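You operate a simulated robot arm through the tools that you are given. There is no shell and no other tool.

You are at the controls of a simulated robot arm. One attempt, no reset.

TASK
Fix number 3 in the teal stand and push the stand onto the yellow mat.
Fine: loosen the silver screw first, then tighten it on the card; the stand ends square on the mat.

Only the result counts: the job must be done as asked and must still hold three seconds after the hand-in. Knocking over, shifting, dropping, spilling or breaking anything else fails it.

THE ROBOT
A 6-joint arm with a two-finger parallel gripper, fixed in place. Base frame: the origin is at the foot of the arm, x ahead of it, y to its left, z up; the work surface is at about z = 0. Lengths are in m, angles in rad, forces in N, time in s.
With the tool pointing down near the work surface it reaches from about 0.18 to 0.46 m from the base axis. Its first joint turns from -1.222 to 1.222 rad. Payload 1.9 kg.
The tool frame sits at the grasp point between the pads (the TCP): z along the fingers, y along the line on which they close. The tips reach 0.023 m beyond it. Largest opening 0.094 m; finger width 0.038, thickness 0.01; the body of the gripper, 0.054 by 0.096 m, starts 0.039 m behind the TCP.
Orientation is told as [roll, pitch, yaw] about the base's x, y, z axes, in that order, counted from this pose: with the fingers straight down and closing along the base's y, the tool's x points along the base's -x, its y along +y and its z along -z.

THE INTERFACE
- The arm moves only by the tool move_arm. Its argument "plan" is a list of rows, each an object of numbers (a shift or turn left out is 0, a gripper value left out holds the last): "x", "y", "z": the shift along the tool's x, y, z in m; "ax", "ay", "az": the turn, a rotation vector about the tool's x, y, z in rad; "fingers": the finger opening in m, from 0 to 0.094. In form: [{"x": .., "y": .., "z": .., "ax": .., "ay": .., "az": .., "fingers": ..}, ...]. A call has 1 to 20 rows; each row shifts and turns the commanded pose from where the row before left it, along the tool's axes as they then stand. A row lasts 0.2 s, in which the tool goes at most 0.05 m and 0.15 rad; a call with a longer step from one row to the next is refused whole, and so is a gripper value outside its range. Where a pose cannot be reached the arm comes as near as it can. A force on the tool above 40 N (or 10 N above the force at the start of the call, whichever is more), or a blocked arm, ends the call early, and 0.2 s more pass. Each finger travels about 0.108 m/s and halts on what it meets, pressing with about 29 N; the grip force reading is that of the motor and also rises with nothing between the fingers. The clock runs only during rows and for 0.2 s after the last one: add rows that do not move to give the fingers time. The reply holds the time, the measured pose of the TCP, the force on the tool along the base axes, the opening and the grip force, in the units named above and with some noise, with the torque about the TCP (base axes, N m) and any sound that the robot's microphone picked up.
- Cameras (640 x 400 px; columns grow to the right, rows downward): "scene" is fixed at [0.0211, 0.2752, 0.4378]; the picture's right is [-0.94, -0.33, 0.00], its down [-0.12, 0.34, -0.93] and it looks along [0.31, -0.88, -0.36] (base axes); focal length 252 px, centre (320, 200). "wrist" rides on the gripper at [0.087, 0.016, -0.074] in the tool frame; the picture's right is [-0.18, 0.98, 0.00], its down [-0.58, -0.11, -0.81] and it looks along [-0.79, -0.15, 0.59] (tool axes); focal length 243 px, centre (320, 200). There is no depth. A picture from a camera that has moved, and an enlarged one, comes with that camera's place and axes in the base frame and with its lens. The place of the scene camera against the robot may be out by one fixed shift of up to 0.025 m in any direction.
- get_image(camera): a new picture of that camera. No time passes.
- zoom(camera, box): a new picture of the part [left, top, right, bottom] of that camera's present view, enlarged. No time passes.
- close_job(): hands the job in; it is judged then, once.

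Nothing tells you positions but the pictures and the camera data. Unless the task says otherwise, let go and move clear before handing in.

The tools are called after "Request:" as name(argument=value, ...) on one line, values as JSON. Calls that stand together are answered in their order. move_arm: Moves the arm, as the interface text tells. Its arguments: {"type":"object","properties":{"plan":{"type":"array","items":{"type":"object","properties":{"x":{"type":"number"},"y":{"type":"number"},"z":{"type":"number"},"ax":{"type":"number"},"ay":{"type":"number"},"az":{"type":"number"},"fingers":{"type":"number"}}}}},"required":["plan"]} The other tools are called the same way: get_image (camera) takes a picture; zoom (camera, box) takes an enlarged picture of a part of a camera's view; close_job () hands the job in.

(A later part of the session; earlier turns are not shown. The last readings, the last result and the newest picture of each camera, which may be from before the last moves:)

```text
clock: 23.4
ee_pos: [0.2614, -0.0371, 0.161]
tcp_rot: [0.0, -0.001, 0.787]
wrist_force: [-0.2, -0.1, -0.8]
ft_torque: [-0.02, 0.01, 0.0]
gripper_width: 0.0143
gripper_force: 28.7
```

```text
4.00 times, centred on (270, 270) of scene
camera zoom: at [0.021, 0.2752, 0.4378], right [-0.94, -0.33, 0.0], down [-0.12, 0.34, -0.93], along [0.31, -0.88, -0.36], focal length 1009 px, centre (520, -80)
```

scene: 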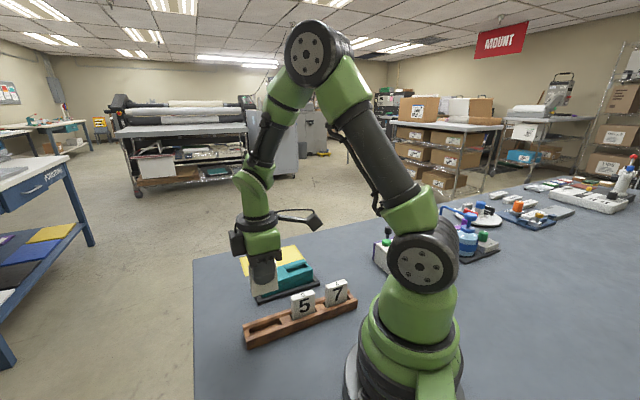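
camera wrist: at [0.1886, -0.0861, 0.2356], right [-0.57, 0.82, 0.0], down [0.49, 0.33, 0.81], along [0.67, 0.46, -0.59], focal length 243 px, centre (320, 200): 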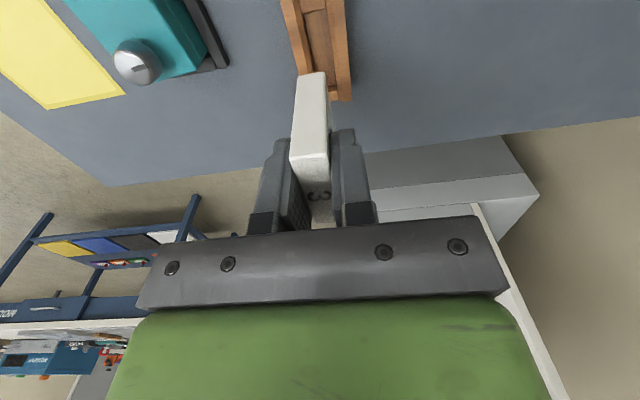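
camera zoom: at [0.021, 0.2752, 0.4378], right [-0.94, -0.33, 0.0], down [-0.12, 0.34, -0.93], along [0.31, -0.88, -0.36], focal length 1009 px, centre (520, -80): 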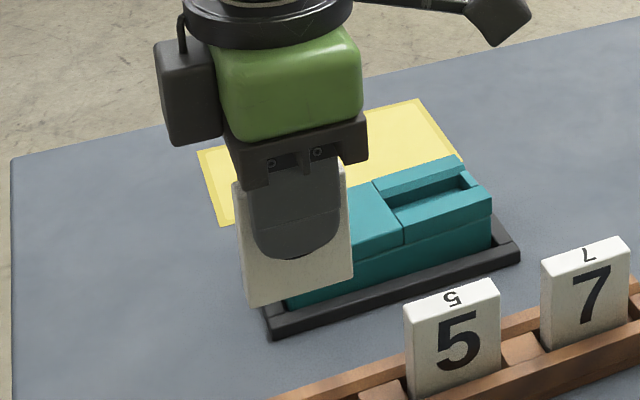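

The card is held straight, with about 29 mm showing below the fingertips. I'll carry it over the pocket at about n = 0.339, s = 0.048 along the diagonal axes, turn 0.058 rad to match the stand, and come down to hover.

Request:
move_arm(plan=[{"x": 0.0281, "y": -0.0326}, {"x": 0.0281, "y": -0.0326}, {"x": 0.0281, "y": -0.0326}, {"x": 0.0282, "y": -0.0325}, {"az": -0.058}, {"z": 0.02}, {"z": 0.02}, {}])

Request:
get_image(camera="wrist")

Request:
zoom(camera="wrist", box=[230, 0, 420, 180])

Request:
zoom(camera="scene", box=[240, 220, 340, 310])

```text
clock: 25.2
ee_pos: [0.2736, -0.207, 0.1194]
tcp_rot: [0.0, -0.002, 0.845]
wrist_force: [-0.5, -0.1, -0.9]
ft_torque: [-0.02, 0.0, -0.03]
gripper_width: 0.0142
gripper_force: 29.1
```

```text
taken
camera wrist: at [0.2053, -0.2599, 0.1948], right [-0.61, 0.79, 0.0], down [0.47, 0.36, 0.81], along [0.64, 0.49, -0.59], focal length 243 px, centre (320, 200)
```

wrist: 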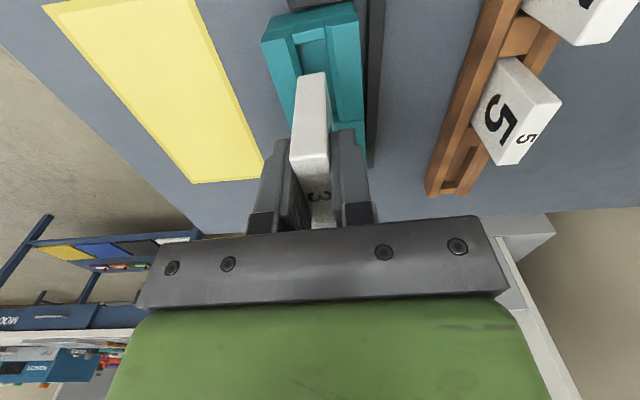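

```text
2.22 times, centred on (325, 90) of wrist
camera zoom: at [0.2053, -0.2599, 0.1948], right [-0.61, 0.79, 0.0], down [0.47, 0.36, 0.81], along [0.64, 0.49, -0.59], focal length 539 px, centre (309, 444)
```

zoom: 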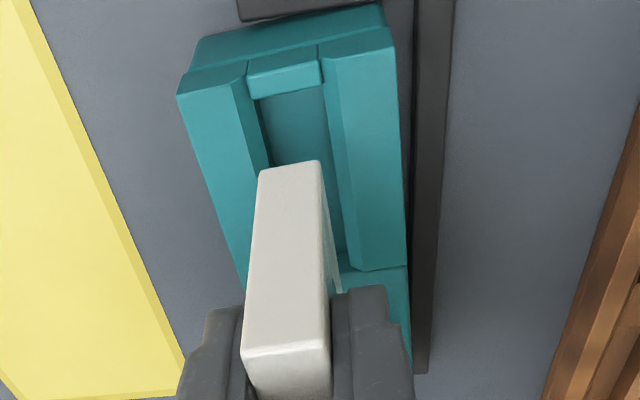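

```text
4.44 times, centred on (290, 265) of scene
camera zoom: at [0.0211, 0.2752, 0.4378], right [-0.94, -0.33, 0.0], down [-0.12, 0.34, -0.93], along [0.31, -0.88, -0.36], focal length 1121 px, centre (453, -89)
```

zoom: 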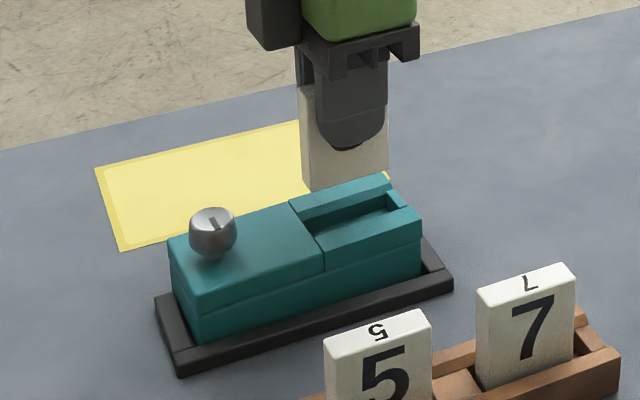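

Request:
move_arm(plan=[{"x": 0.002, "y": 0.0004, "z": 0.01}, {"z": 0.006}, {}])

Request:
zoom(camera="wrist", box=[230, 0, 420, 180])

Request:
zoom(camera="scene", box=[250, 230, 330, 300])

```text
clock: 26.0
ee_pos: [0.2731, -0.2086, 0.1049]
tcp_rot: [0.0, -0.001, 0.843]
wrist_force: [-0.3, 0.3, -0.1]
ft_torque: [-0.01, -0.01, 0.01]
gripper_width: 0.0143
gripper_force: 29.4
```

```text
2.22 times, centred on (325, 90) of wrist
camera zoom: at [0.2033, -0.2611, 0.1796], right [-0.61, 0.79, 0.0], down [0.47, 0.36, 0.81], along [0.64, 0.49, -0.59], focal length 539 px, centre (309, 444)
```

zoom: 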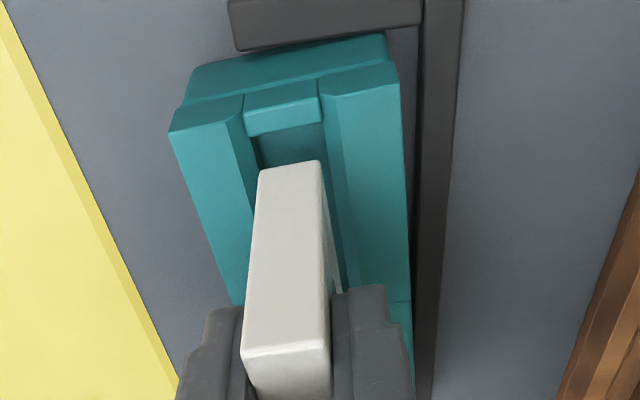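

```text
5.71 times, centred on (290, 265) of scene
camera zoom: at [0.0211, 0.2752, 0.4378], right [-0.94, -0.33, 0.0], down [-0.12, 0.34, -0.93], along [0.31, -0.88, -0.36], focal length 1441 px, centre (491, -171)
```

zoom: 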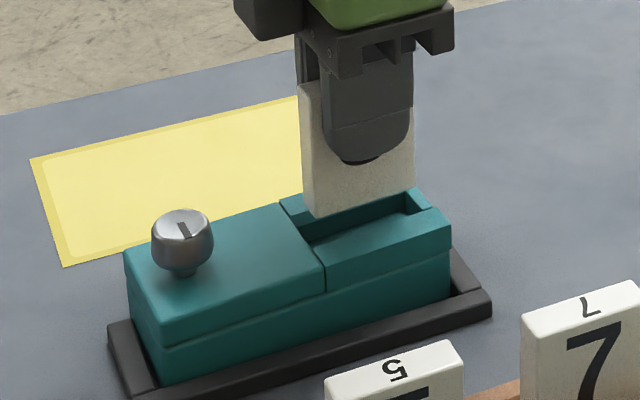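

The card is lined up over the pocket. I'll lower it in small steps and watch the force.

Request:
move_arm(plan=[{"z": 0.004}, {"z": 0.004}, {"z": 0.003}, {}])

Request:
zoom(camera="scene", box=[250, 230, 330, 300])

Request:
zoom(camera="wrist", box=[230, 0, 420, 180])

```text
clock: 27.0
ee_pos: [0.2735, -0.208, 0.0933]
tcp_rot: [0.001, 0.0, 0.843]
wrist_force: [-1.2, -0.6, 0.1]
ft_torque: [-0.03, -0.01, 0.02]
gripper_width: 0.0143
gripper_force: 28.8
```

```text
5.71 times, centred on (290, 265) of scene
camera zoom: at [0.0211, 0.2752, 0.4378], right [-0.94, -0.33, 0.0], down [-0.12, 0.34, -0.93], along [0.31, -0.88, -0.36], focal length 1441 px, centre (491, -171)
```

zoom: 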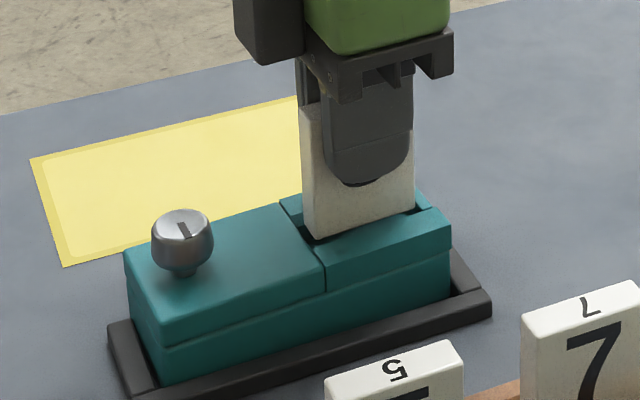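

```text
2.22 times, centred on (325, 90) of wrist
camera zoom: at [0.2035, -0.2606, 0.1685], right [-0.61, 0.79, 0.0], down [0.47, 0.36, 0.81], along [0.64, 0.49, -0.59], focal length 539 px, centre (309, 444)
```

zoom: 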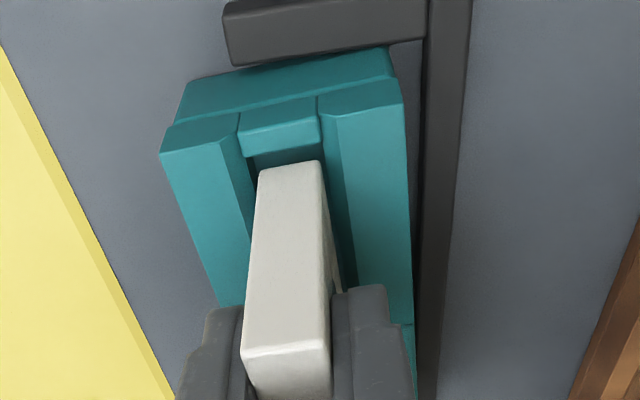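

Request:
move_arm(plan=[{"z": 0.002}, {"z": 0.002}, {"z": 0.002}, {}])

Request:
zoom(camera="scene", box=[250, 230, 330, 300])

Request:
zoom(camera="wrist", box=[230, 0, 420, 180])

```text
clock: 28.0
ee_pos: [0.2732, -0.2074, 0.0879]
tcp_rot: [0.0, -0.004, 0.845]
wrist_force: [-0.3, -0.2, -0.2]
ft_torque: [0.05, 0.02, 0.0]
gripper_width: 0.0142
gripper_force: 29.2
```

```text
5.71 times, centred on (290, 265) of scene
camera zoom: at [0.0211, 0.2752, 0.4378], right [-0.94, -0.33, 0.0], down [-0.12, 0.34, -0.93], along [0.31, -0.88, -0.36], focal length 1441 px, centre (491, -171)
```

zoom: 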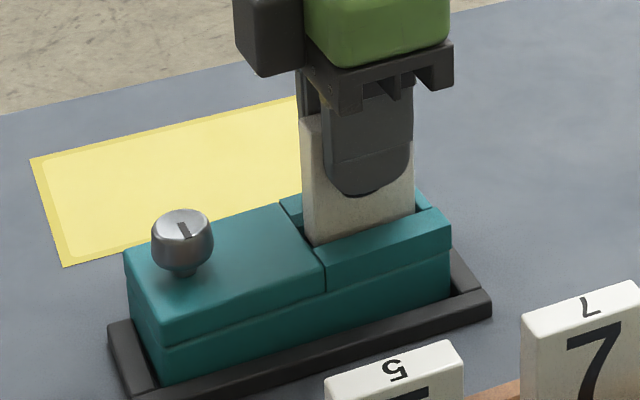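

```text
2.22 times, centred on (325, 90) of wrist
camera zoom: at [0.2034, -0.2603, 0.1629], right [-0.61, 0.79, 0.0], down [0.47, 0.36, 0.81], along [0.64, 0.49, -0.59], focal length 539 px, centre (309, 444)
```

zoom: 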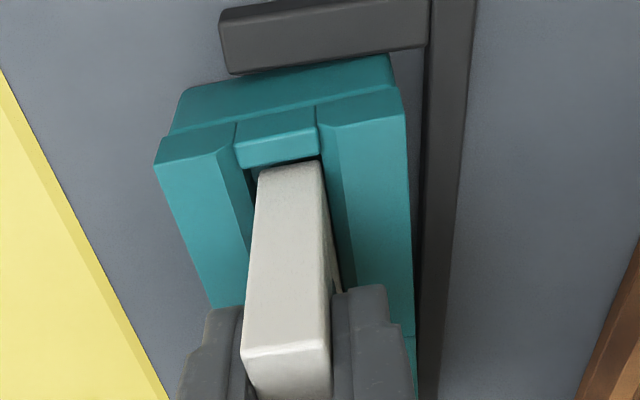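

Request:
move_arm(plan=[{"y": -0.0006}, {"z": 0.002}, {"z": 0.002}, {}])

```text
clock: 29.0
ee_pos: [0.2741, -0.207, 0.0848]
tcp_rot: [0.0, -0.002, 0.842]
wrist_force: [-0.5, 0.5, -1.6]
ft_torque: [-0.01, 0.0, -0.01]
gripper_width: 0.0143
gripper_force: 28.9
```

Request:
move_arm(plan=[{"z": 0.0015}, {"z": 0.0015}, {}])

Request:
zoom(camera="scene", box=[250, 230, 330, 300])

```text
clock: 29.8
ee_pos: [0.2733, -0.2078, 0.0821]
tcp_rot: [-0.001, -0.002, 0.844]
wrist_force: [0.5, 1.3, 3.1]
ft_torque: [0.11, -0.02, 0.03]
gripper_width: 0.0145
gripper_force: 28.8
```

```text
5.71 times, centred on (290, 265) of scene
camera zoom: at [0.021, 0.2752, 0.4378], right [-0.94, -0.33, 0.0], down [-0.12, 0.34, -0.93], along [0.31, -0.88, -0.36], focal length 1441 px, centre (491, -171)
```

zoom: 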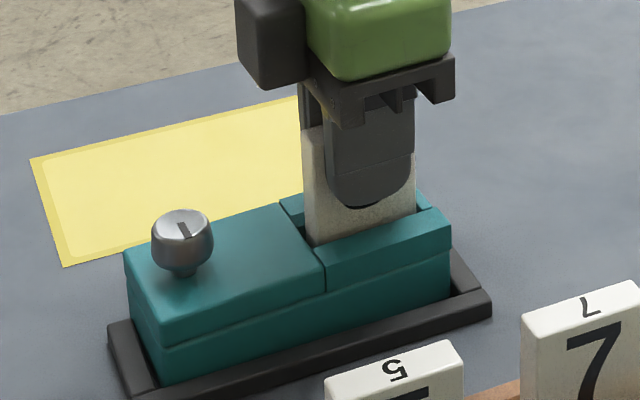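

Request:
zoom(camera="wrist", box=[230, 0, 420, 180])

Request:
move_arm(plan=[{"z": 0.001}, {}])

```text
2.22 times, centred on (325, 90) of wrist
camera zoom: at [0.2034, -0.2615, 0.156], right [-0.61, 0.79, 0.0], down [0.47, 0.36, 0.81], along [0.64, 0.49, -0.59], focal length 539 px, centre (309, 444)
```

zoom: 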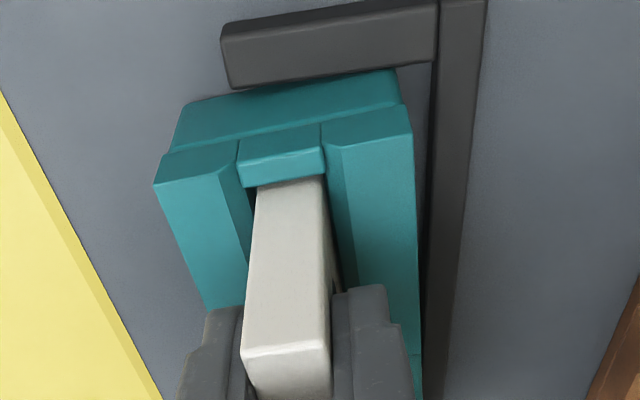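

```text
clock: 30.4
ee_pos: [0.2725, -0.2091, 0.0816]
tcp_rot: [-0.001, -0.002, 0.842]
wrist_force: [-6.4, 2.6, 22.1]
ft_torque: [0.18, 0.27, -0.03]
gripper_width: 0.0143
gripper_force: 28.7
```

The card is seated: contact is firm at 22 N. I'll ease off, open gently and rise straight up.

Request:
move_arm(plan=[{"z": -0.001}, {}, {"fingers": 0.022}, {"fingers": 0.035}, {"fingers": 0.05}, {}])

Request:
zoom(camera="wrist", box=[200, 0, 440, 220])

Request:
zoom(camera="scene", box=[250, 230, 330, 300])

```text
clock: 31.8
ee_pos: [0.2728, -0.2075, 0.0819]
tcp_rot: [0.002, -0.001, 0.843]
wrist_force: [0.4, 0.6, 0.3]
ft_torque: [-0.02, 0.03, 0.0]
gripper_width: 0.0502
gripper_force: 0.0
```

```text
1.82 times, centred on (320, 110) of wrist
camera zoom: at [0.2034, -0.2616, 0.1561], right [-0.61, 0.79, 0.0], down [0.47, 0.36, 0.81], along [0.64, 0.49, -0.59], focal length 441 px, centre (320, 364)
```

zoom: 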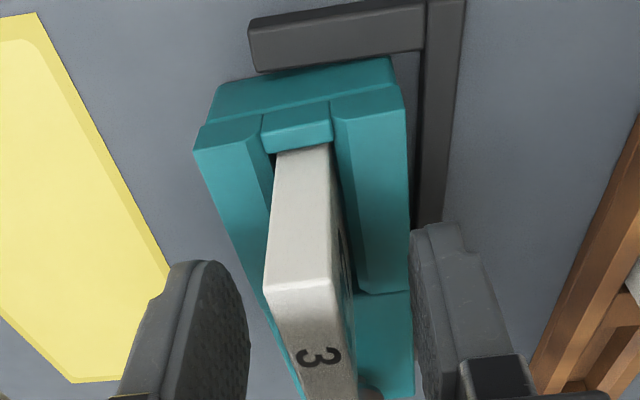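

```text
5.71 times, centred on (290, 265) of scene
camera zoom: at [0.0211, 0.2752, 0.4378], right [-0.94, -0.33, 0.0], down [-0.12, 0.34, -0.93], along [0.31, -0.88, -0.36], focal length 1441 px, centre (491, -171)
```

zoom: 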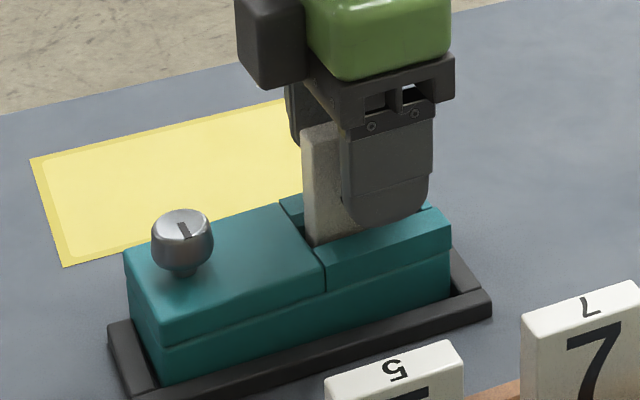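

Request:
move_arm(plan=[{"z": -0.02}, {"z": -0.035}, {"z": -0.035}, {"x": -0.0409, "y": 0.0005}, {"x": -0.0409, "y": 0.0005}, {"az": -0.1}, {"az": -0.1}, {}])

Request:
get_image(camera="wrist")

Request:
zoom(camera="scene", box=[240, 220, 340, 310])

```text
clock: 33.6
ee_pos: [0.3278, -0.1461, 0.1711]
tcp_rot: [0.0, -0.001, 1.045]
wrist_force: [0.6, 0.5, -0.2]
ft_torque: [0.0, 0.0, -0.02]
gripper_width: 0.05
gripper_force: 0.1
```

```text
taken
camera wrist: at [0.2703, -0.2123, 0.246], right [-0.76, 0.65, 0.0], down [0.39, 0.45, 0.81], along [0.53, 0.61, -0.59], focal length 243 px, centre (320, 200)
```

wrist: 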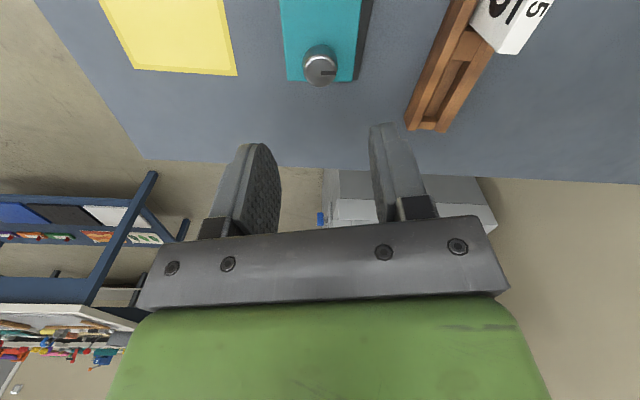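

```text
4.44 times, centred on (290, 265) of scene
camera zoom: at [0.0211, 0.2752, 0.4378], right [-0.94, -0.33, 0.0], down [-0.12, 0.34, -0.93], along [0.31, -0.88, -0.36], focal length 1121 px, centre (453, -89)
```

zoom: 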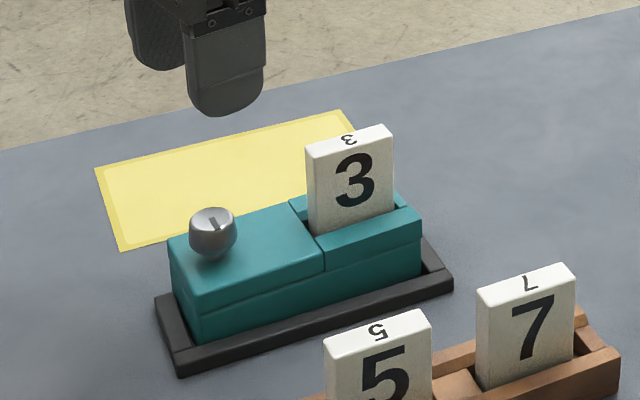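

Request:
zoom(camera="wrist", box=[260, 20, 380, 110])

```text
4.44 times, centred on (320, 65) of wrist
camera zoom: at [0.2703, -0.2123, 0.246], right [-0.76, 0.65, 0.0], down [0.39, 0.45, 0.81], along [0.53, 0.61, -0.59], focal length 1078 px, centre (320, 800)
```

zoom: 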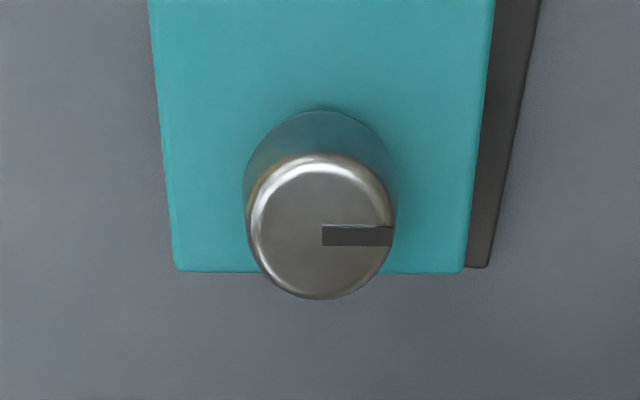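

The card stands upright in the pocket and the knob's mark is 90° from where it started. I'll line up the last 1.5 mm and descend on the knob to tighten it.

Request:
move_arm(plan=[{"x": 0.0016, "z": 0.03}, {"z": 0.03}, {"z": 0.02}, {"z": 0.013}, {}])

Request:
zoom(camera="wrist", box=[220, 60, 420, 220])

Request:
zoom(camera="scene", box=[240, 220, 340, 310])

```text
clock: 34.8
ee_pos: [0.3255, -0.1474, 0.0795]
tcp_rot: [0.0, -0.002, 1.046]
wrist_force: [0.9, 0.0, -0.1]
ft_torque: [-0.01, 0.01, -0.01]
gripper_width: 0.0502
gripper_force: 0.0
```

```text
2.50 times, centred on (320, 140) of wrist
camera zoom: at [0.2688, -0.2125, 0.1527], right [-0.76, 0.65, 0.0], down [0.39, 0.45, 0.81], along [0.53, 0.61, -0.59], focal length 606 px, centre (320, 350)
```

zoom: 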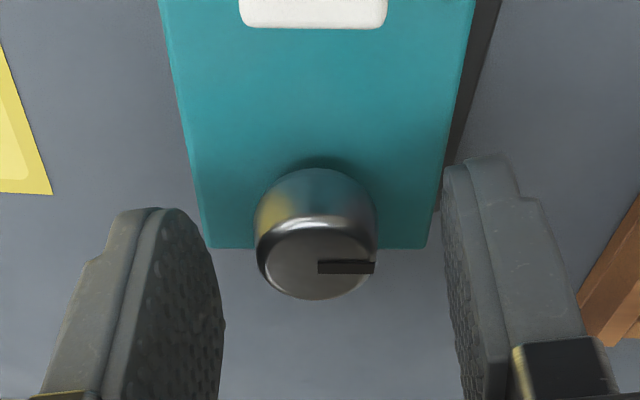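

```text
4.44 times, centred on (290, 265) of scene
camera zoom: at [0.0211, 0.2752, 0.4378], right [-0.94, -0.33, 0.0], down [-0.12, 0.34, -0.93], along [0.31, -0.88, -0.36], focal length 1121 px, centre (453, -89)
```

zoom: 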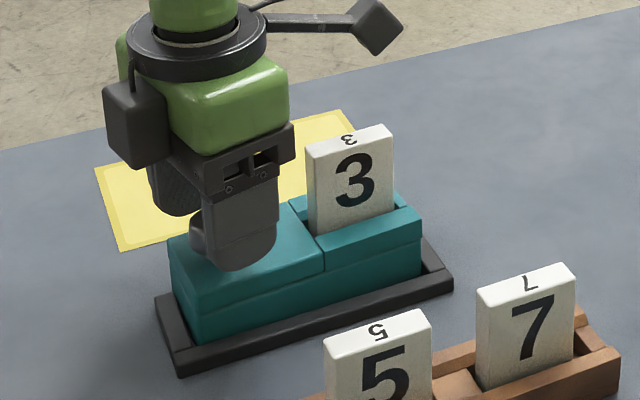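

Request:
move_arm(plan=[{"z": 0.003}, {"z": 0.003}, {"fingers": 0.01}, {}, {}])

Request:
zoom(camera="wrist", box=[220, 60, 420, 220])

```text
clock: 36.0
ee_pos: [0.3259, -0.1481, 0.0733]
tcp_rot: [-0.002, -0.002, 1.042]
wrist_force: [5.1, -1.9, 0.0]
ft_torque: [-0.14, -0.08, -0.08]
gripper_width: 0.0258
gripper_force: 29.2
```

```text
2.50 times, centred on (320, 140) of wrist
camera zoom: at [0.269, -0.2136, 0.1472], right [-0.76, 0.65, 0.0], down [0.38, 0.45, 0.81], along [0.53, 0.61, -0.59], focal length 606 px, centre (320, 350)
```

zoom: 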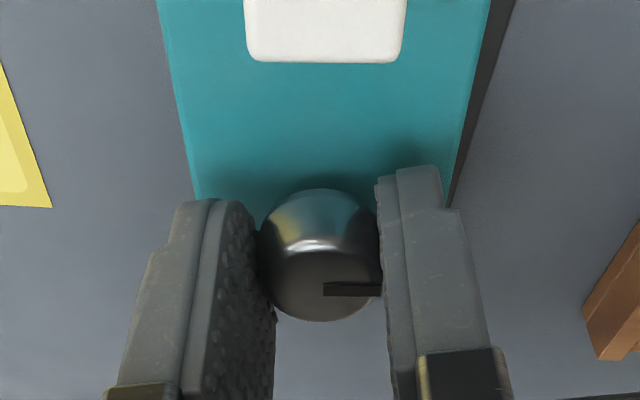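

The knob is gripped. I'll take out the small sideways load and turn it clockwise in steps, watching the torque.

Request:
move_arm(plan=[{"y": -0.0007}, {"az": 0.1}, {"az": 0.1}, {"az": 0.1}, {"az": 0.1}, {}])

Request:
zoom(camera="wrist", box=[220, 0, 420, 220])

Request:
zoom(camera="scene", box=[250, 230, 330, 300])

```text
clock: 37.4
ee_pos: [0.3266, -0.1487, 0.073]
tcp_rot: [0.0, -0.002, 0.643]
wrist_force: [-0.2, 1.3, -0.8]
ft_torque: [0.01, -0.1, 0.01]
gripper_width: 0.0258
gripper_force: 28.8
```

```text
1.82 times, centred on (320, 110) of wrist
camera zoom: at [0.2481, -0.1861, 0.1471], right [-0.44, 0.9, 0.0], down [0.53, 0.26, 0.81], along [0.72, 0.36, -0.59], focal length 441 px, centre (320, 364)
```

zoom: 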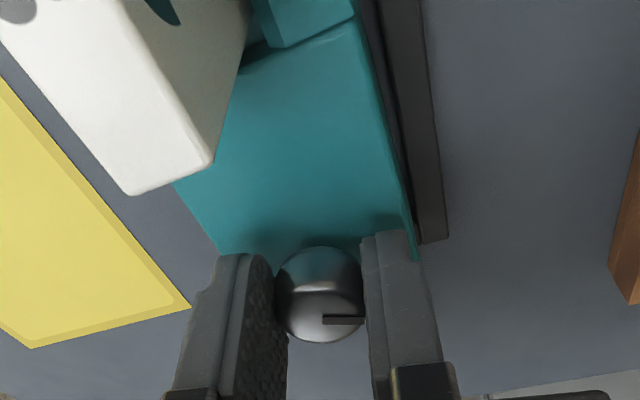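

```text
5.71 times, centred on (290, 265) of scene
camera zoom: at [0.0211, 0.2752, 0.4378], right [-0.94, -0.33, 0.0], down [-0.12, 0.34, -0.93], along [0.31, -0.88, -0.36], focal length 1441 px, centre (491, -171)
```

zoom: 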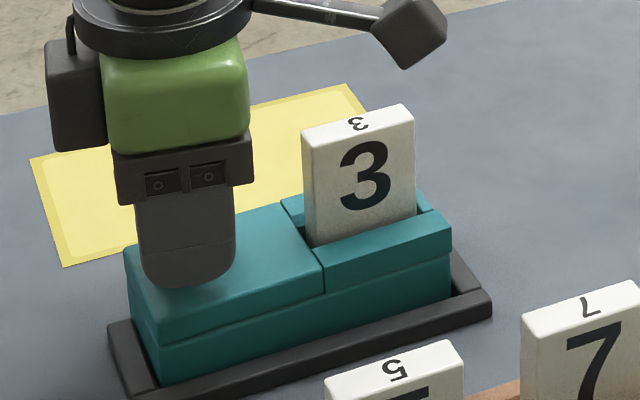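

Request:
move_arm(plan=[{"az": 0.1}, {"az": 0.1}, {"az": 0.1}, {"az": 0.1}, {}])

Request:
zoom(camera="scene", box=[250, 230, 330, 300])

Request:
get_image(camera="wrist")

```text
clock: 38.6
ee_pos: [0.3281, -0.1484, 0.0725]
tcp_rot: [0.001, -0.001, 0.242]
wrist_force: [0.8, 0.6, 0.0]
ft_torque: [0.04, -0.04, -0.02]
gripper_width: 0.0255
gripper_force: 28.7
```

```text
5.71 times, centred on (290, 265) of scene
camera zoom: at [0.0211, 0.2752, 0.4378], right [-0.94, -0.33, 0.0], down [-0.12, 0.34, -0.93], along [0.31, -0.88, -0.36], focal length 1441 px, centre (491, -171)
```

zoom: 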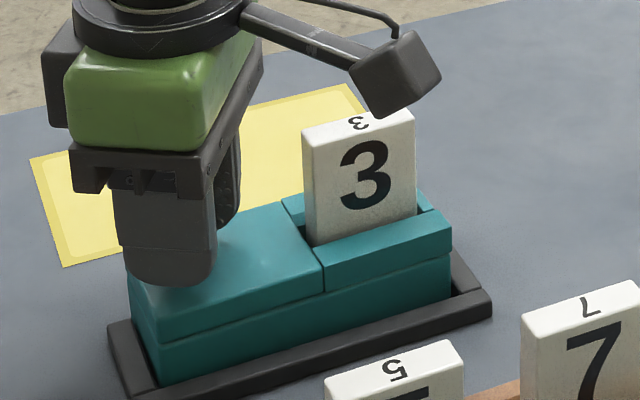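

```text
taken
camera wrist: at [0.2394, -0.1524, 0.1473], right [-0.06, 1.0, 0.0], down [0.59, 0.03, 0.81], along [0.81, 0.05, -0.59], focal length 243 px, centre (320, 200)
```

wrist: 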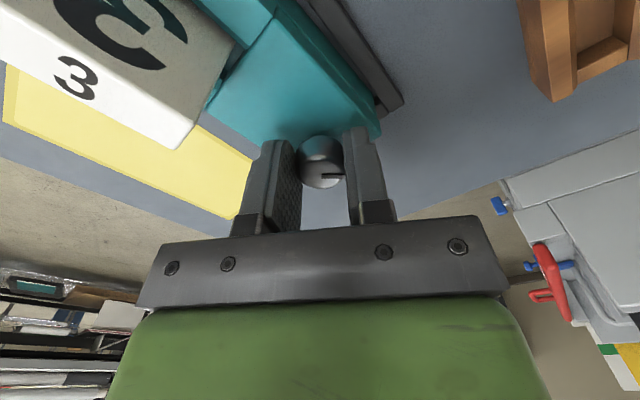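

Request:
move_arm(plan=[{"az": 0.1}, {"az": 0.1}, {"az": 0.1}, {}])

Request:
zoom(camera="scene", box=[250, 230, 330, 300])

Request:
zoom(camera="wrist", box=[220, 0, 420, 220])

```text
clock: 39.6
ee_pos: [0.3275, -0.1481, 0.0728]
tcp_rot: [0.001, -0.003, -0.058]
wrist_force: [1.3, 0.9, 0.1]
ft_torque: [-0.01, -0.2, 0.0]
gripper_width: 0.0257
gripper_force: 29.5
```

```text
5.71 times, centred on (290, 265) of scene
camera zoom: at [0.0211, 0.2752, 0.4378], right [-0.94, -0.33, 0.0], down [-0.12, 0.34, -0.93], along [0.31, -0.88, -0.36], focal length 1441 px, centre (491, -171)
```

zoom: 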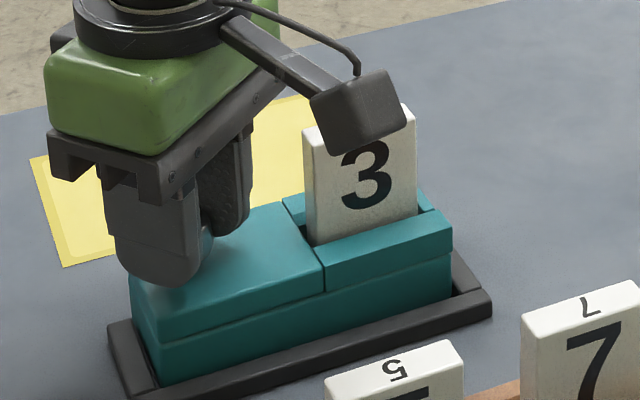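

```text
1.82 times, centred on (320, 110) of wrist
camera zoom: at [0.2416, -0.1262, 0.1472], right [0.24, 0.97, 0.0], down [0.57, -0.14, 0.81], along [0.78, -0.19, -0.59], focal length 441 px, centre (320, 364)
```

zoom: 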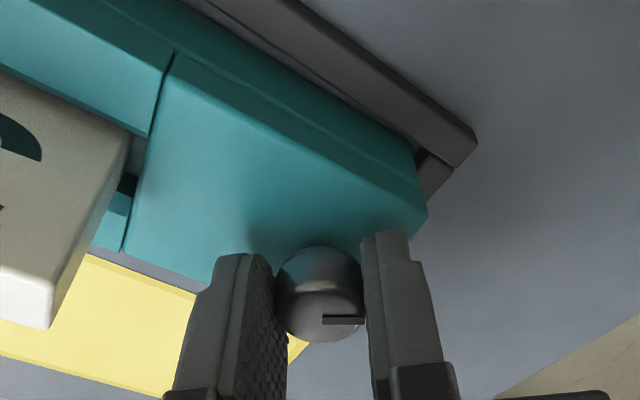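

Request:
move_arm(plan=[{"az": 0.1}, {"az": 0.1}, {}])

Request:
move_arm(plan=[{"az": 0.1}, {"az": 0.1}, {}])

Request:
zoom(camera="wrist", box=[220, 0, 420, 220])

Request:
zoom(camera="scene", box=[250, 230, 330, 300])

```text
clock: 40.4
ee_pos: [0.3272, -0.1479, 0.074]
tcp_rot: [0.001, -0.002, -0.256]
wrist_force: [-0.7, 8.0, 11.6]
ft_torque: [0.17, 0.0, 0.01]
gripper_width: 0.0256
gripper_force: 28.9
```

```text
clock: 41.2
ee_pos: [0.3277, -0.1473, 0.0728]
tcp_rot: [0.001, -0.003, -0.458]
wrist_force: [11.4, 6.6, 0.9]
ft_torque: [0.15, -0.38, 0.01]
gripper_width: 0.0253
gripper_force: 28.8
```

```text
1.82 times, centred on (320, 110) of wrist
camera zoom: at [0.2564, -0.0947, 0.1476], right [0.6, 0.8, 0.0], down [0.47, -0.35, 0.81], along [0.65, -0.48, -0.59], focal length 441 px, centre (320, 364)
```

zoom: 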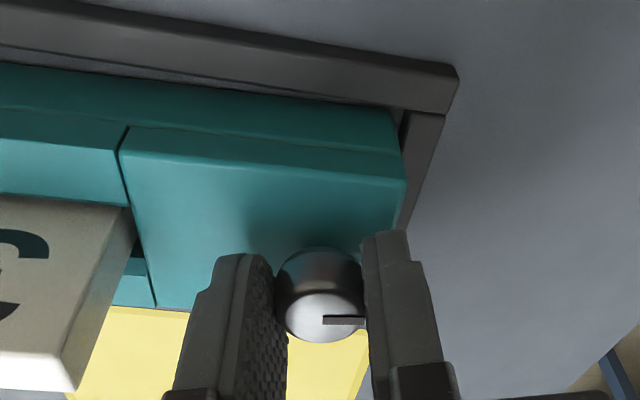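

```text
5.71 times, centred on (290, 265) of scene
camera zoom: at [0.021, 0.2752, 0.4378], right [-0.94, -0.33, 0.0], down [-0.12, 0.34, -0.93], along [0.31, -0.88, -0.36], focal length 1441 px, centre (491, -171)
```

zoom: 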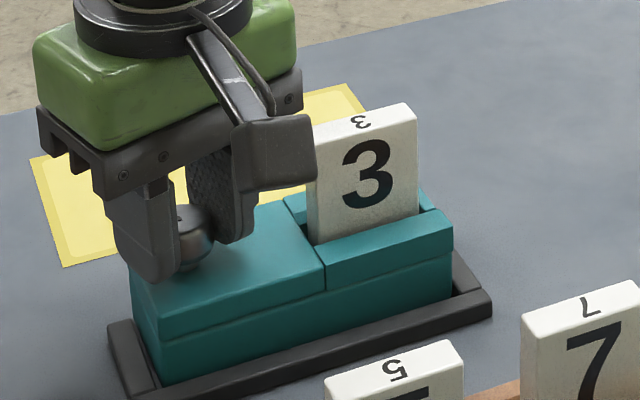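

There's some sideways load but no tightening torque yet. I'll relieve that load and continue clockwise in smaller steps.

Request:
move_arm(plan=[{"x": -0.0004, "y": 0.0011}, {"az": 0.05}, {"az": 0.05}, {}])

Request:
zoom(camera="wrist", box=[220, 0, 420, 220])

```text
clock: 42.2
ee_pos: [0.3274, -0.1455, 0.0714]
tcp_rot: [0.002, 0.001, -0.557]
wrist_force: [-2.5, -3.3, 2.9]
ft_torque: [-0.12, 0.07, 0.01]
gripper_width: 0.026
gripper_force: 29.3
```

```text
1.82 times, centred on (320, 110) of wrist
camera zoom: at [0.2631, -0.087, 0.1472], right [0.68, 0.74, 0.0], down [0.44, -0.4, 0.81], along [0.59, -0.54, -0.59], focal length 441 px, centre (320, 364)
```

zoom: 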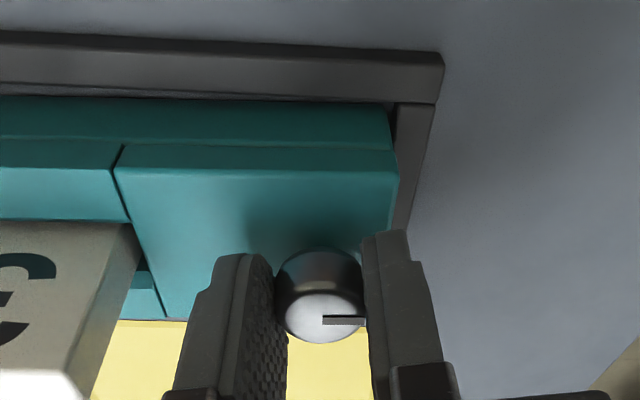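

Request:
move_arm(plan=[{"az": 0.1}, {"az": 0.1}, {}])

Request:
zoom(camera="wrist", box=[220, 0, 420, 220])

Request:
zoom(camera="scene", box=[250, 230, 330, 300])

```text
clock: 43.0
ee_pos: [0.3272, -0.1468, 0.0715]
tcp_rot: [0.001, -0.001, -0.757]
wrist_force: [2.1, -1.3, -0.5]
ft_torque: [-0.02, -0.12, 0.27]
gripper_width: 0.0259
gripper_force: 28.8
```

```text
1.82 times, centred on (320, 110) of wrist
camera zoom: at [0.2761, -0.0748, 0.1473], right [0.81, 0.59, 0.0], down [0.35, -0.48, 0.81], along [0.47, -0.65, -0.59], focal length 441 px, centre (320, 364)
```

zoom: 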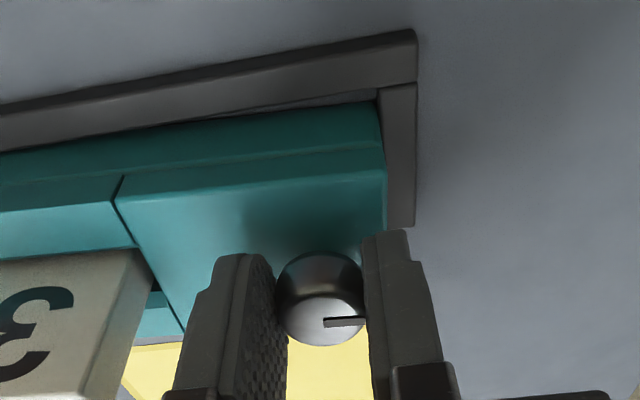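

```text
5.71 times, centred on (290, 265) of scene
camera zoom: at [0.0211, 0.2752, 0.4378], right [-0.94, -0.33, 0.0], down [-0.12, 0.34, -0.93], along [0.31, -0.88, -0.36], focal length 1441 px, centre (491, -171)
```

zoom: 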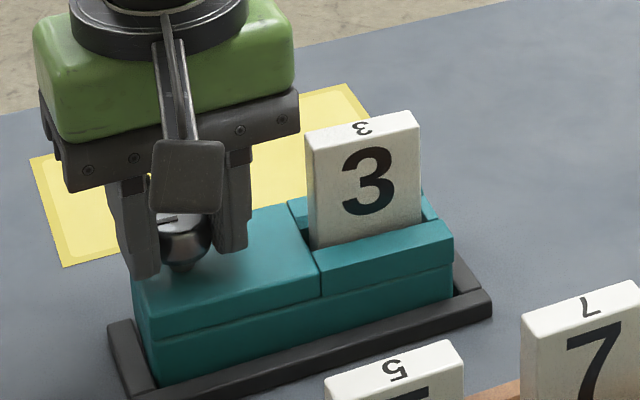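

The torque is now 0.27 N·m clockwise, so the clamp is biting. I'll add a little more turn to make sure it's tight.

Request:
move_arm(plan=[{"az": 0.06}, {"az": 0.06}, {}])

Request:
zoom(camera="wrist", box=[220, 0, 420, 220])

Request:
zoom(camera="scene", box=[250, 230, 330, 300])

```text
clock: 43.8
ee_pos: [0.3267, -0.1476, 0.0718]
tcp_rot: [0.001, 0.0, -0.878]
wrist_force: [5.4, 0.7, 1.2]
ft_torque: [0.02, -0.08, 0.19]
gripper_width: 0.0254
gripper_force: 29.2
```

```text
1.82 times, centred on (320, 110) of wrist
camera zoom: at [0.2852, -0.0694, 0.1471], right [0.87, 0.49, 0.0], down [0.29, -0.52, 0.81], along [0.39, -0.7, -0.59], focal length 441 px, centre (320, 364)
```

zoom: 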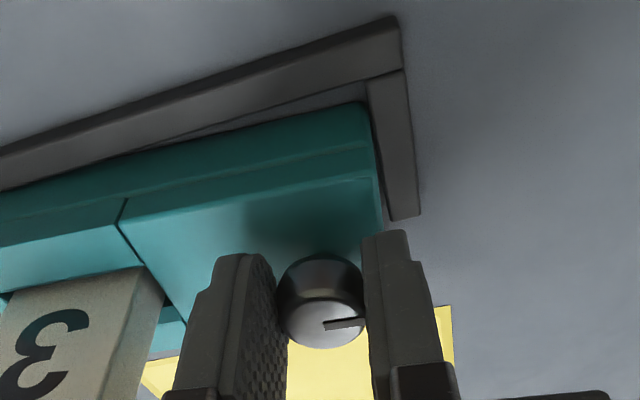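

```text
5.71 times, centred on (290, 265) of scene
camera zoom: at [0.021, 0.2752, 0.4378], right [-0.94, -0.33, 0.0], down [-0.12, 0.34, -0.93], along [0.31, -0.88, -0.36], focal length 1441 px, centre (491, -171)
```

zoom: 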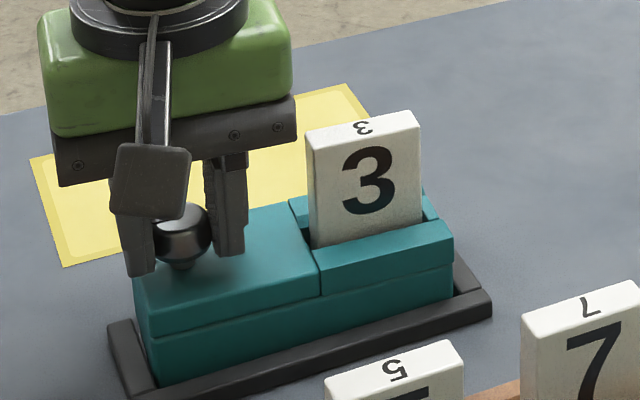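

The mark has slipped slightly in the grip, so the screw is against its tight stop. The fence hasn't moved. I'll release, rise and inspect the clamp from above.

Request:
move_arm(plan=[{"fingers": 0.05}, {}, {"z": -0.04}, {"z": -0.045}, {}])

Request:
get_image(camera="wrist")

Request:
zoom(camera="scene", box=[250, 230, 330, 300])

```text
clock: 45.0
ee_pos: [0.3267, -0.1485, 0.1566]
tcp_rot: [-0.001, 0.0, -0.877]
wrist_force: [-0.3, 0.1, 0.1]
ft_torque: [0.03, -0.01, 0.0]
gripper_width: 0.0506
gripper_force: 0.1
```

```text
taken
camera wrist: at [0.2843, -0.0712, 0.2306], right [0.87, 0.49, 0.0], down [0.29, -0.52, 0.81], along [0.39, -0.7, -0.59], focal length 243 px, centre (320, 200)
```

wrist: 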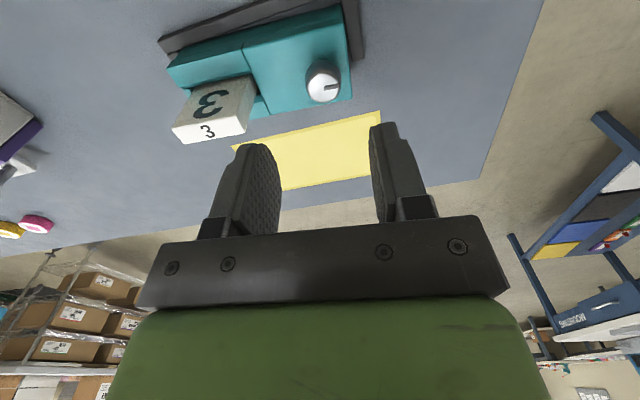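

```text
5.71 times, centred on (290, 265) of scene
camera zoom: at [0.021, 0.2752, 0.4378], right [-0.94, -0.33, 0.0], down [-0.12, 0.34, -0.93], along [0.31, -0.88, -0.36], focal length 1441 px, centre (491, -171)
```

zoom: 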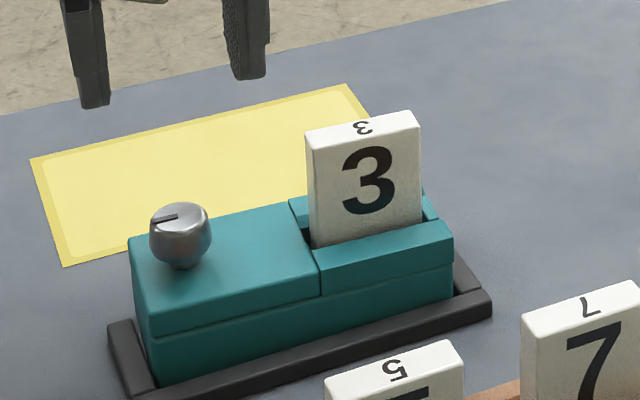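

Request:
move_arm(plan=[{"az": -0.092, "fingers": 0.094}, {"y": -0.046, "z": -0.01}, {"z": -0.03}, {"ay": 0.125}, {"ay": 0.125}, {"ay": 0.125}, {"ay": 0.125}, {}])

Request:
get_image(camera="wrist")

Request:
zoom(camera="wrist", box=[220, 20, 420, 160])

```text
clock: 46.8
ee_pos: [0.2944, -0.179, 0.1958]
tcp_rot: [0.002, 0.5, -0.785]
wrist_force: [-0.3, -0.4, -0.2]
ft_torque: [-0.01, -0.01, 0.0]
gripper_width: 0.0937
gripper_force: 0.1
```

```text
taken
camera wrist: at [0.2781, -0.1394, 0.3043], right [0.81, 0.58, -0.09], down [0.56, -0.71, 0.43], along [0.19, -0.39, -0.9], focal length 243 px, centre (320, 200)
```

wrist: 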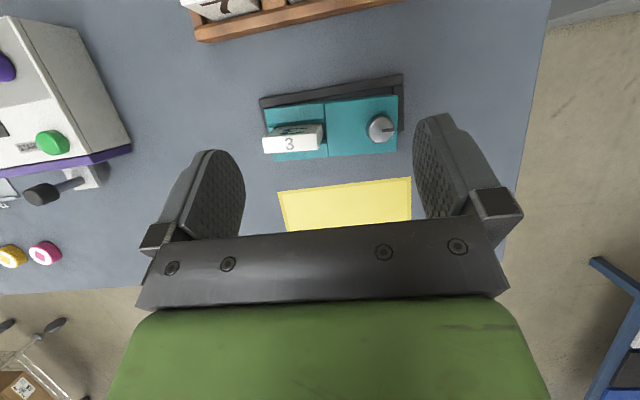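

```text
2.86 times, centred on (320, 90) of wrist
camera zoom: at [0.2781, -0.1394, 0.3043], right [0.81, 0.58, -0.09], down [0.56, -0.71, 0.43], along [0.19, -0.39, -0.9], focal length 693 px, centre (320, 514)
```

zoom: 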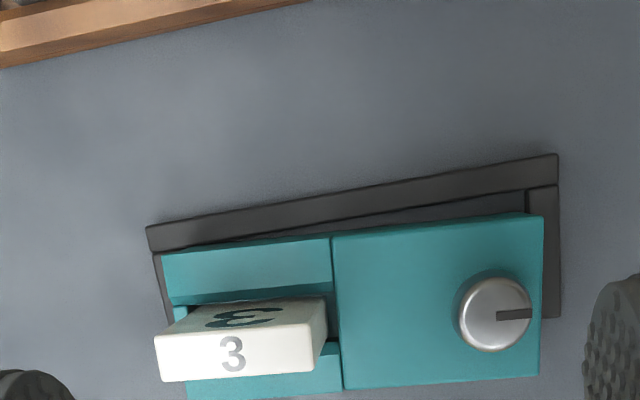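

Request:
move_arm(plan=[{"x": -0.018, "y": -0.0225, "z": -0.0098}, {"x": -0.018, "y": -0.0225, "z": -0.0098}, {}])

Request:
get_image(camera="wrist")

Request:
zoom(camera="wrist", box=[260, 40, 400, 140])

```text
clock: 47.5
ee_pos: [0.2884, -0.2429, 0.1961]
tcp_rot: [-0.024, 0.501, -0.789]
wrist_force: [25.6, -0.5, -33.2]
ft_torque: [-0.99, 2.56, -0.89]
gripper_width: 0.0938
gripper_force: 0.1
stopped in row 3: the force on the tool passed its limit at 178 N (the readings are from after the stop); the commanded pose is now the measured one
```

```text
taken
camera wrist: at [0.2736, -0.2005, 0.3019], right [0.8, 0.59, -0.11], down [0.57, -0.7, 0.43], along [0.18, -0.41, -0.9], focal length 243 px, centre (320, 200)
```

wrist: 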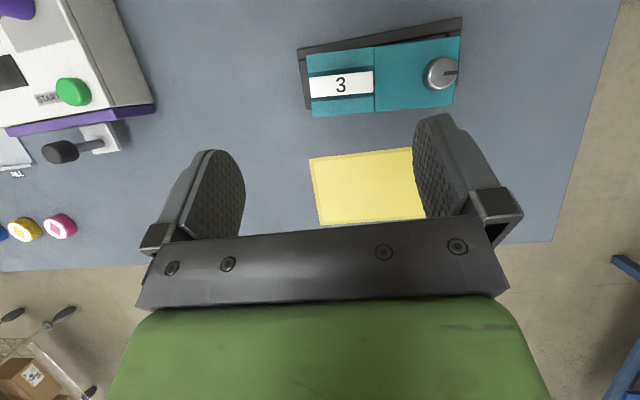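

```text
4.00 times, centred on (330, 90) of wrist
camera zoom: at [0.2736, -0.2005, 0.3019], right [0.8, 0.59, -0.11], down [0.57, -0.7, 0.43], along [0.18, -0.41, -0.9], focal length 970 px, centre (280, 640)
```

zoom: 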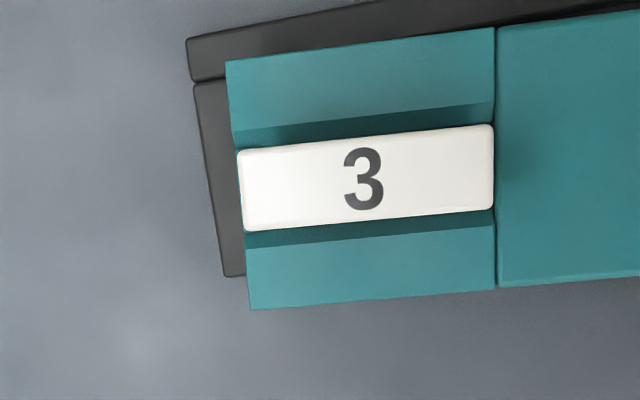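

The tool hit something with a large force just now. I'll look before moving again.

Request:
get_image(camera="scene")

Request:
zoom(camera="scene", box=[200, 60, 460, 300])

Request:
zoom(camera="wrist", box=[0, 0, 240, 260])

```text
taken
```

scene: 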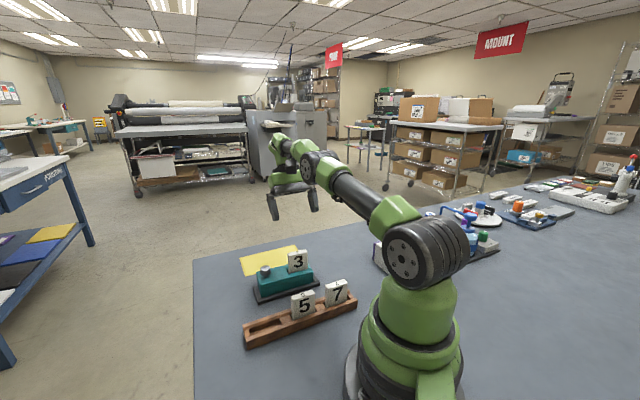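

```text
1.67 times, centred on (330, 180) of scene
camera zoom: at [0.021, 0.2752, 0.4378], right [-0.94, -0.33, 0.0], down [-0.12, 0.34, -0.93], along [0.31, -0.88, -0.36], focal length 420 px, centre (303, 233)
```

zoom: 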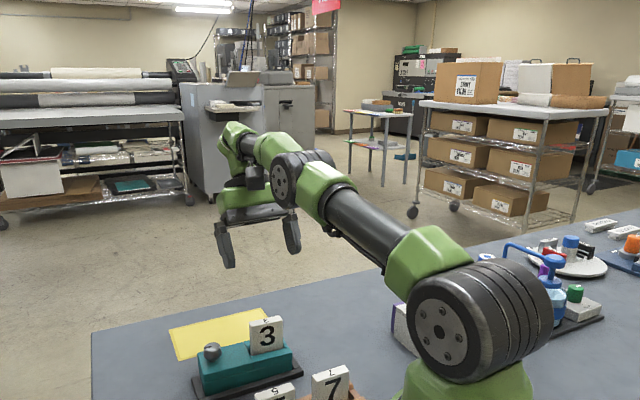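

```text
1.54 times, centred on (120, 130) of wrist
camera zoom: at [0.2736, -0.2005, 0.3019], right [0.8, 0.59, -0.11], down [0.57, -0.7, 0.43], along [0.18, -0.41, -0.9], focal length 373 px, centre (628, 308)
```

zoom: 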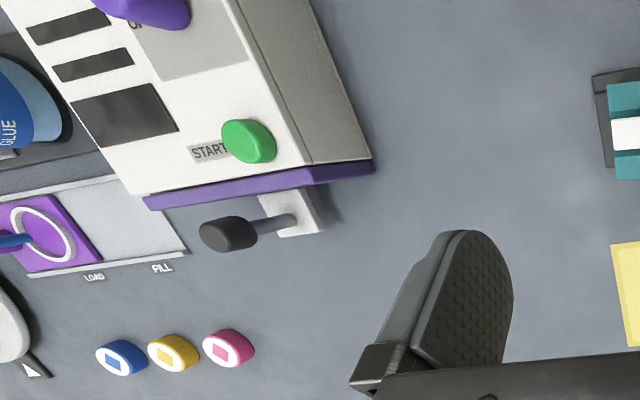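

This looks like the arm folding onto itself, with the camera against the forearm; nothing on the table was touched. I'll back out along the same path.

Request:
move_arm(plan=[{"x": 0.012, "y": 0.015, "z": 0.0066}, {"x": 0.012, "y": 0.015, "z": 0.0066}, {}])

Request:
get_image(camera="scene")

```text
clock: 48.3
ee_pos: [0.2905, -0.2009, 0.1952]
tcp_rot: [-0.02, 0.499, -0.784]
wrist_force: [0.3, 0.1, 1.1]
ft_torque: [-0.04, 0.0, -0.01]
gripper_width: 0.0942
gripper_force: 0.1
```

```text
taken
```

scene: 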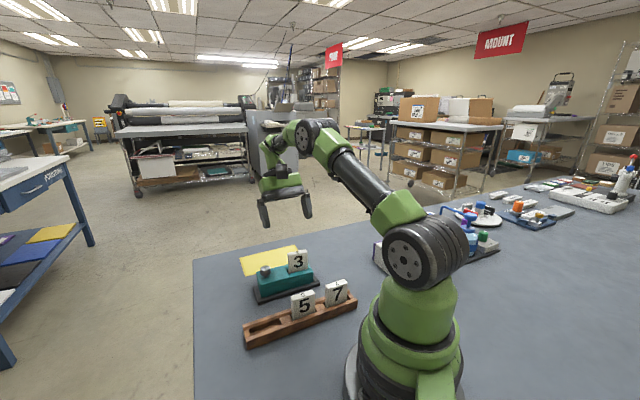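

Request:
move_arm(plan=[{"ay": -0.125}, {"ay": -0.125}, {"ay": -0.125}, {"ay": -0.125}, {"az": -0.15}, {"az": -0.15}, {"az": -0.15}, {"az": -0.15}, {"az": -0.15}, {"az": -0.15}, {"az": -0.15}, {"az": -0.15}, {"az": -0.15}, {"az": -0.15}, {}])

```text
clock: 51.5
ee_pos: [0.2889, -0.2019, 0.1954]
tcp_rot: [0.0, 0.019, 0.73]
wrist_force: [-0.5, -0.3, 0.3]
ft_torque: [-0.03, 0.0, -0.01]
gripper_width: 0.0941
gripper_force: 0.0
```

Request:
move_arm(plan=[{"ay": -0.019}, {"x": 0.042, "y": 0.013}, {"z": 0.035}, {"z": 0.035}, {}])

Request:
get_image(camera="wrist")

Request:
zoom(camera="wrist", box=[240, 20, 400, 180])

```text
clock: 52.7
ee_pos: [0.2511, -0.2181, 0.1257]
tcp_rot: [-0.003, 0.0, 0.725]
wrist_force: [0.4, -0.1, 0.7]
ft_torque: [0.0, 0.02, 0.0]
gripper_width: 0.0939
gripper_force: 0.1
```

```text
taken
camera wrist: at [0.1758, -0.2629, 0.1997], right [-0.52, 0.86, 0.0], down [0.51, 0.31, 0.81], along [0.69, 0.42, -0.59], focal length 243 px, centre (320, 200)
```

wrist: 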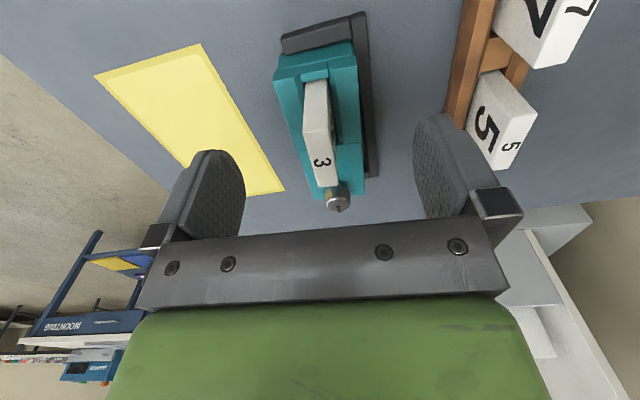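

```text
2.50 times, centred on (320, 100) of wrist
camera zoom: at [0.1758, -0.2629, 0.1997], right [-0.52, 0.86, 0.0], down [0.51, 0.31, 0.81], along [0.69, 0.42, -0.59], focal length 606 px, centre (320, 450)
```

zoom: 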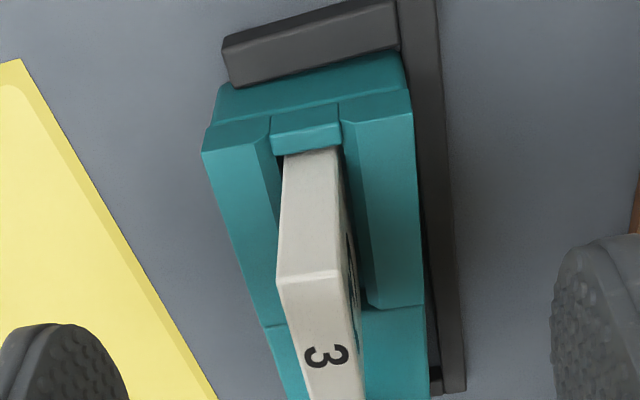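

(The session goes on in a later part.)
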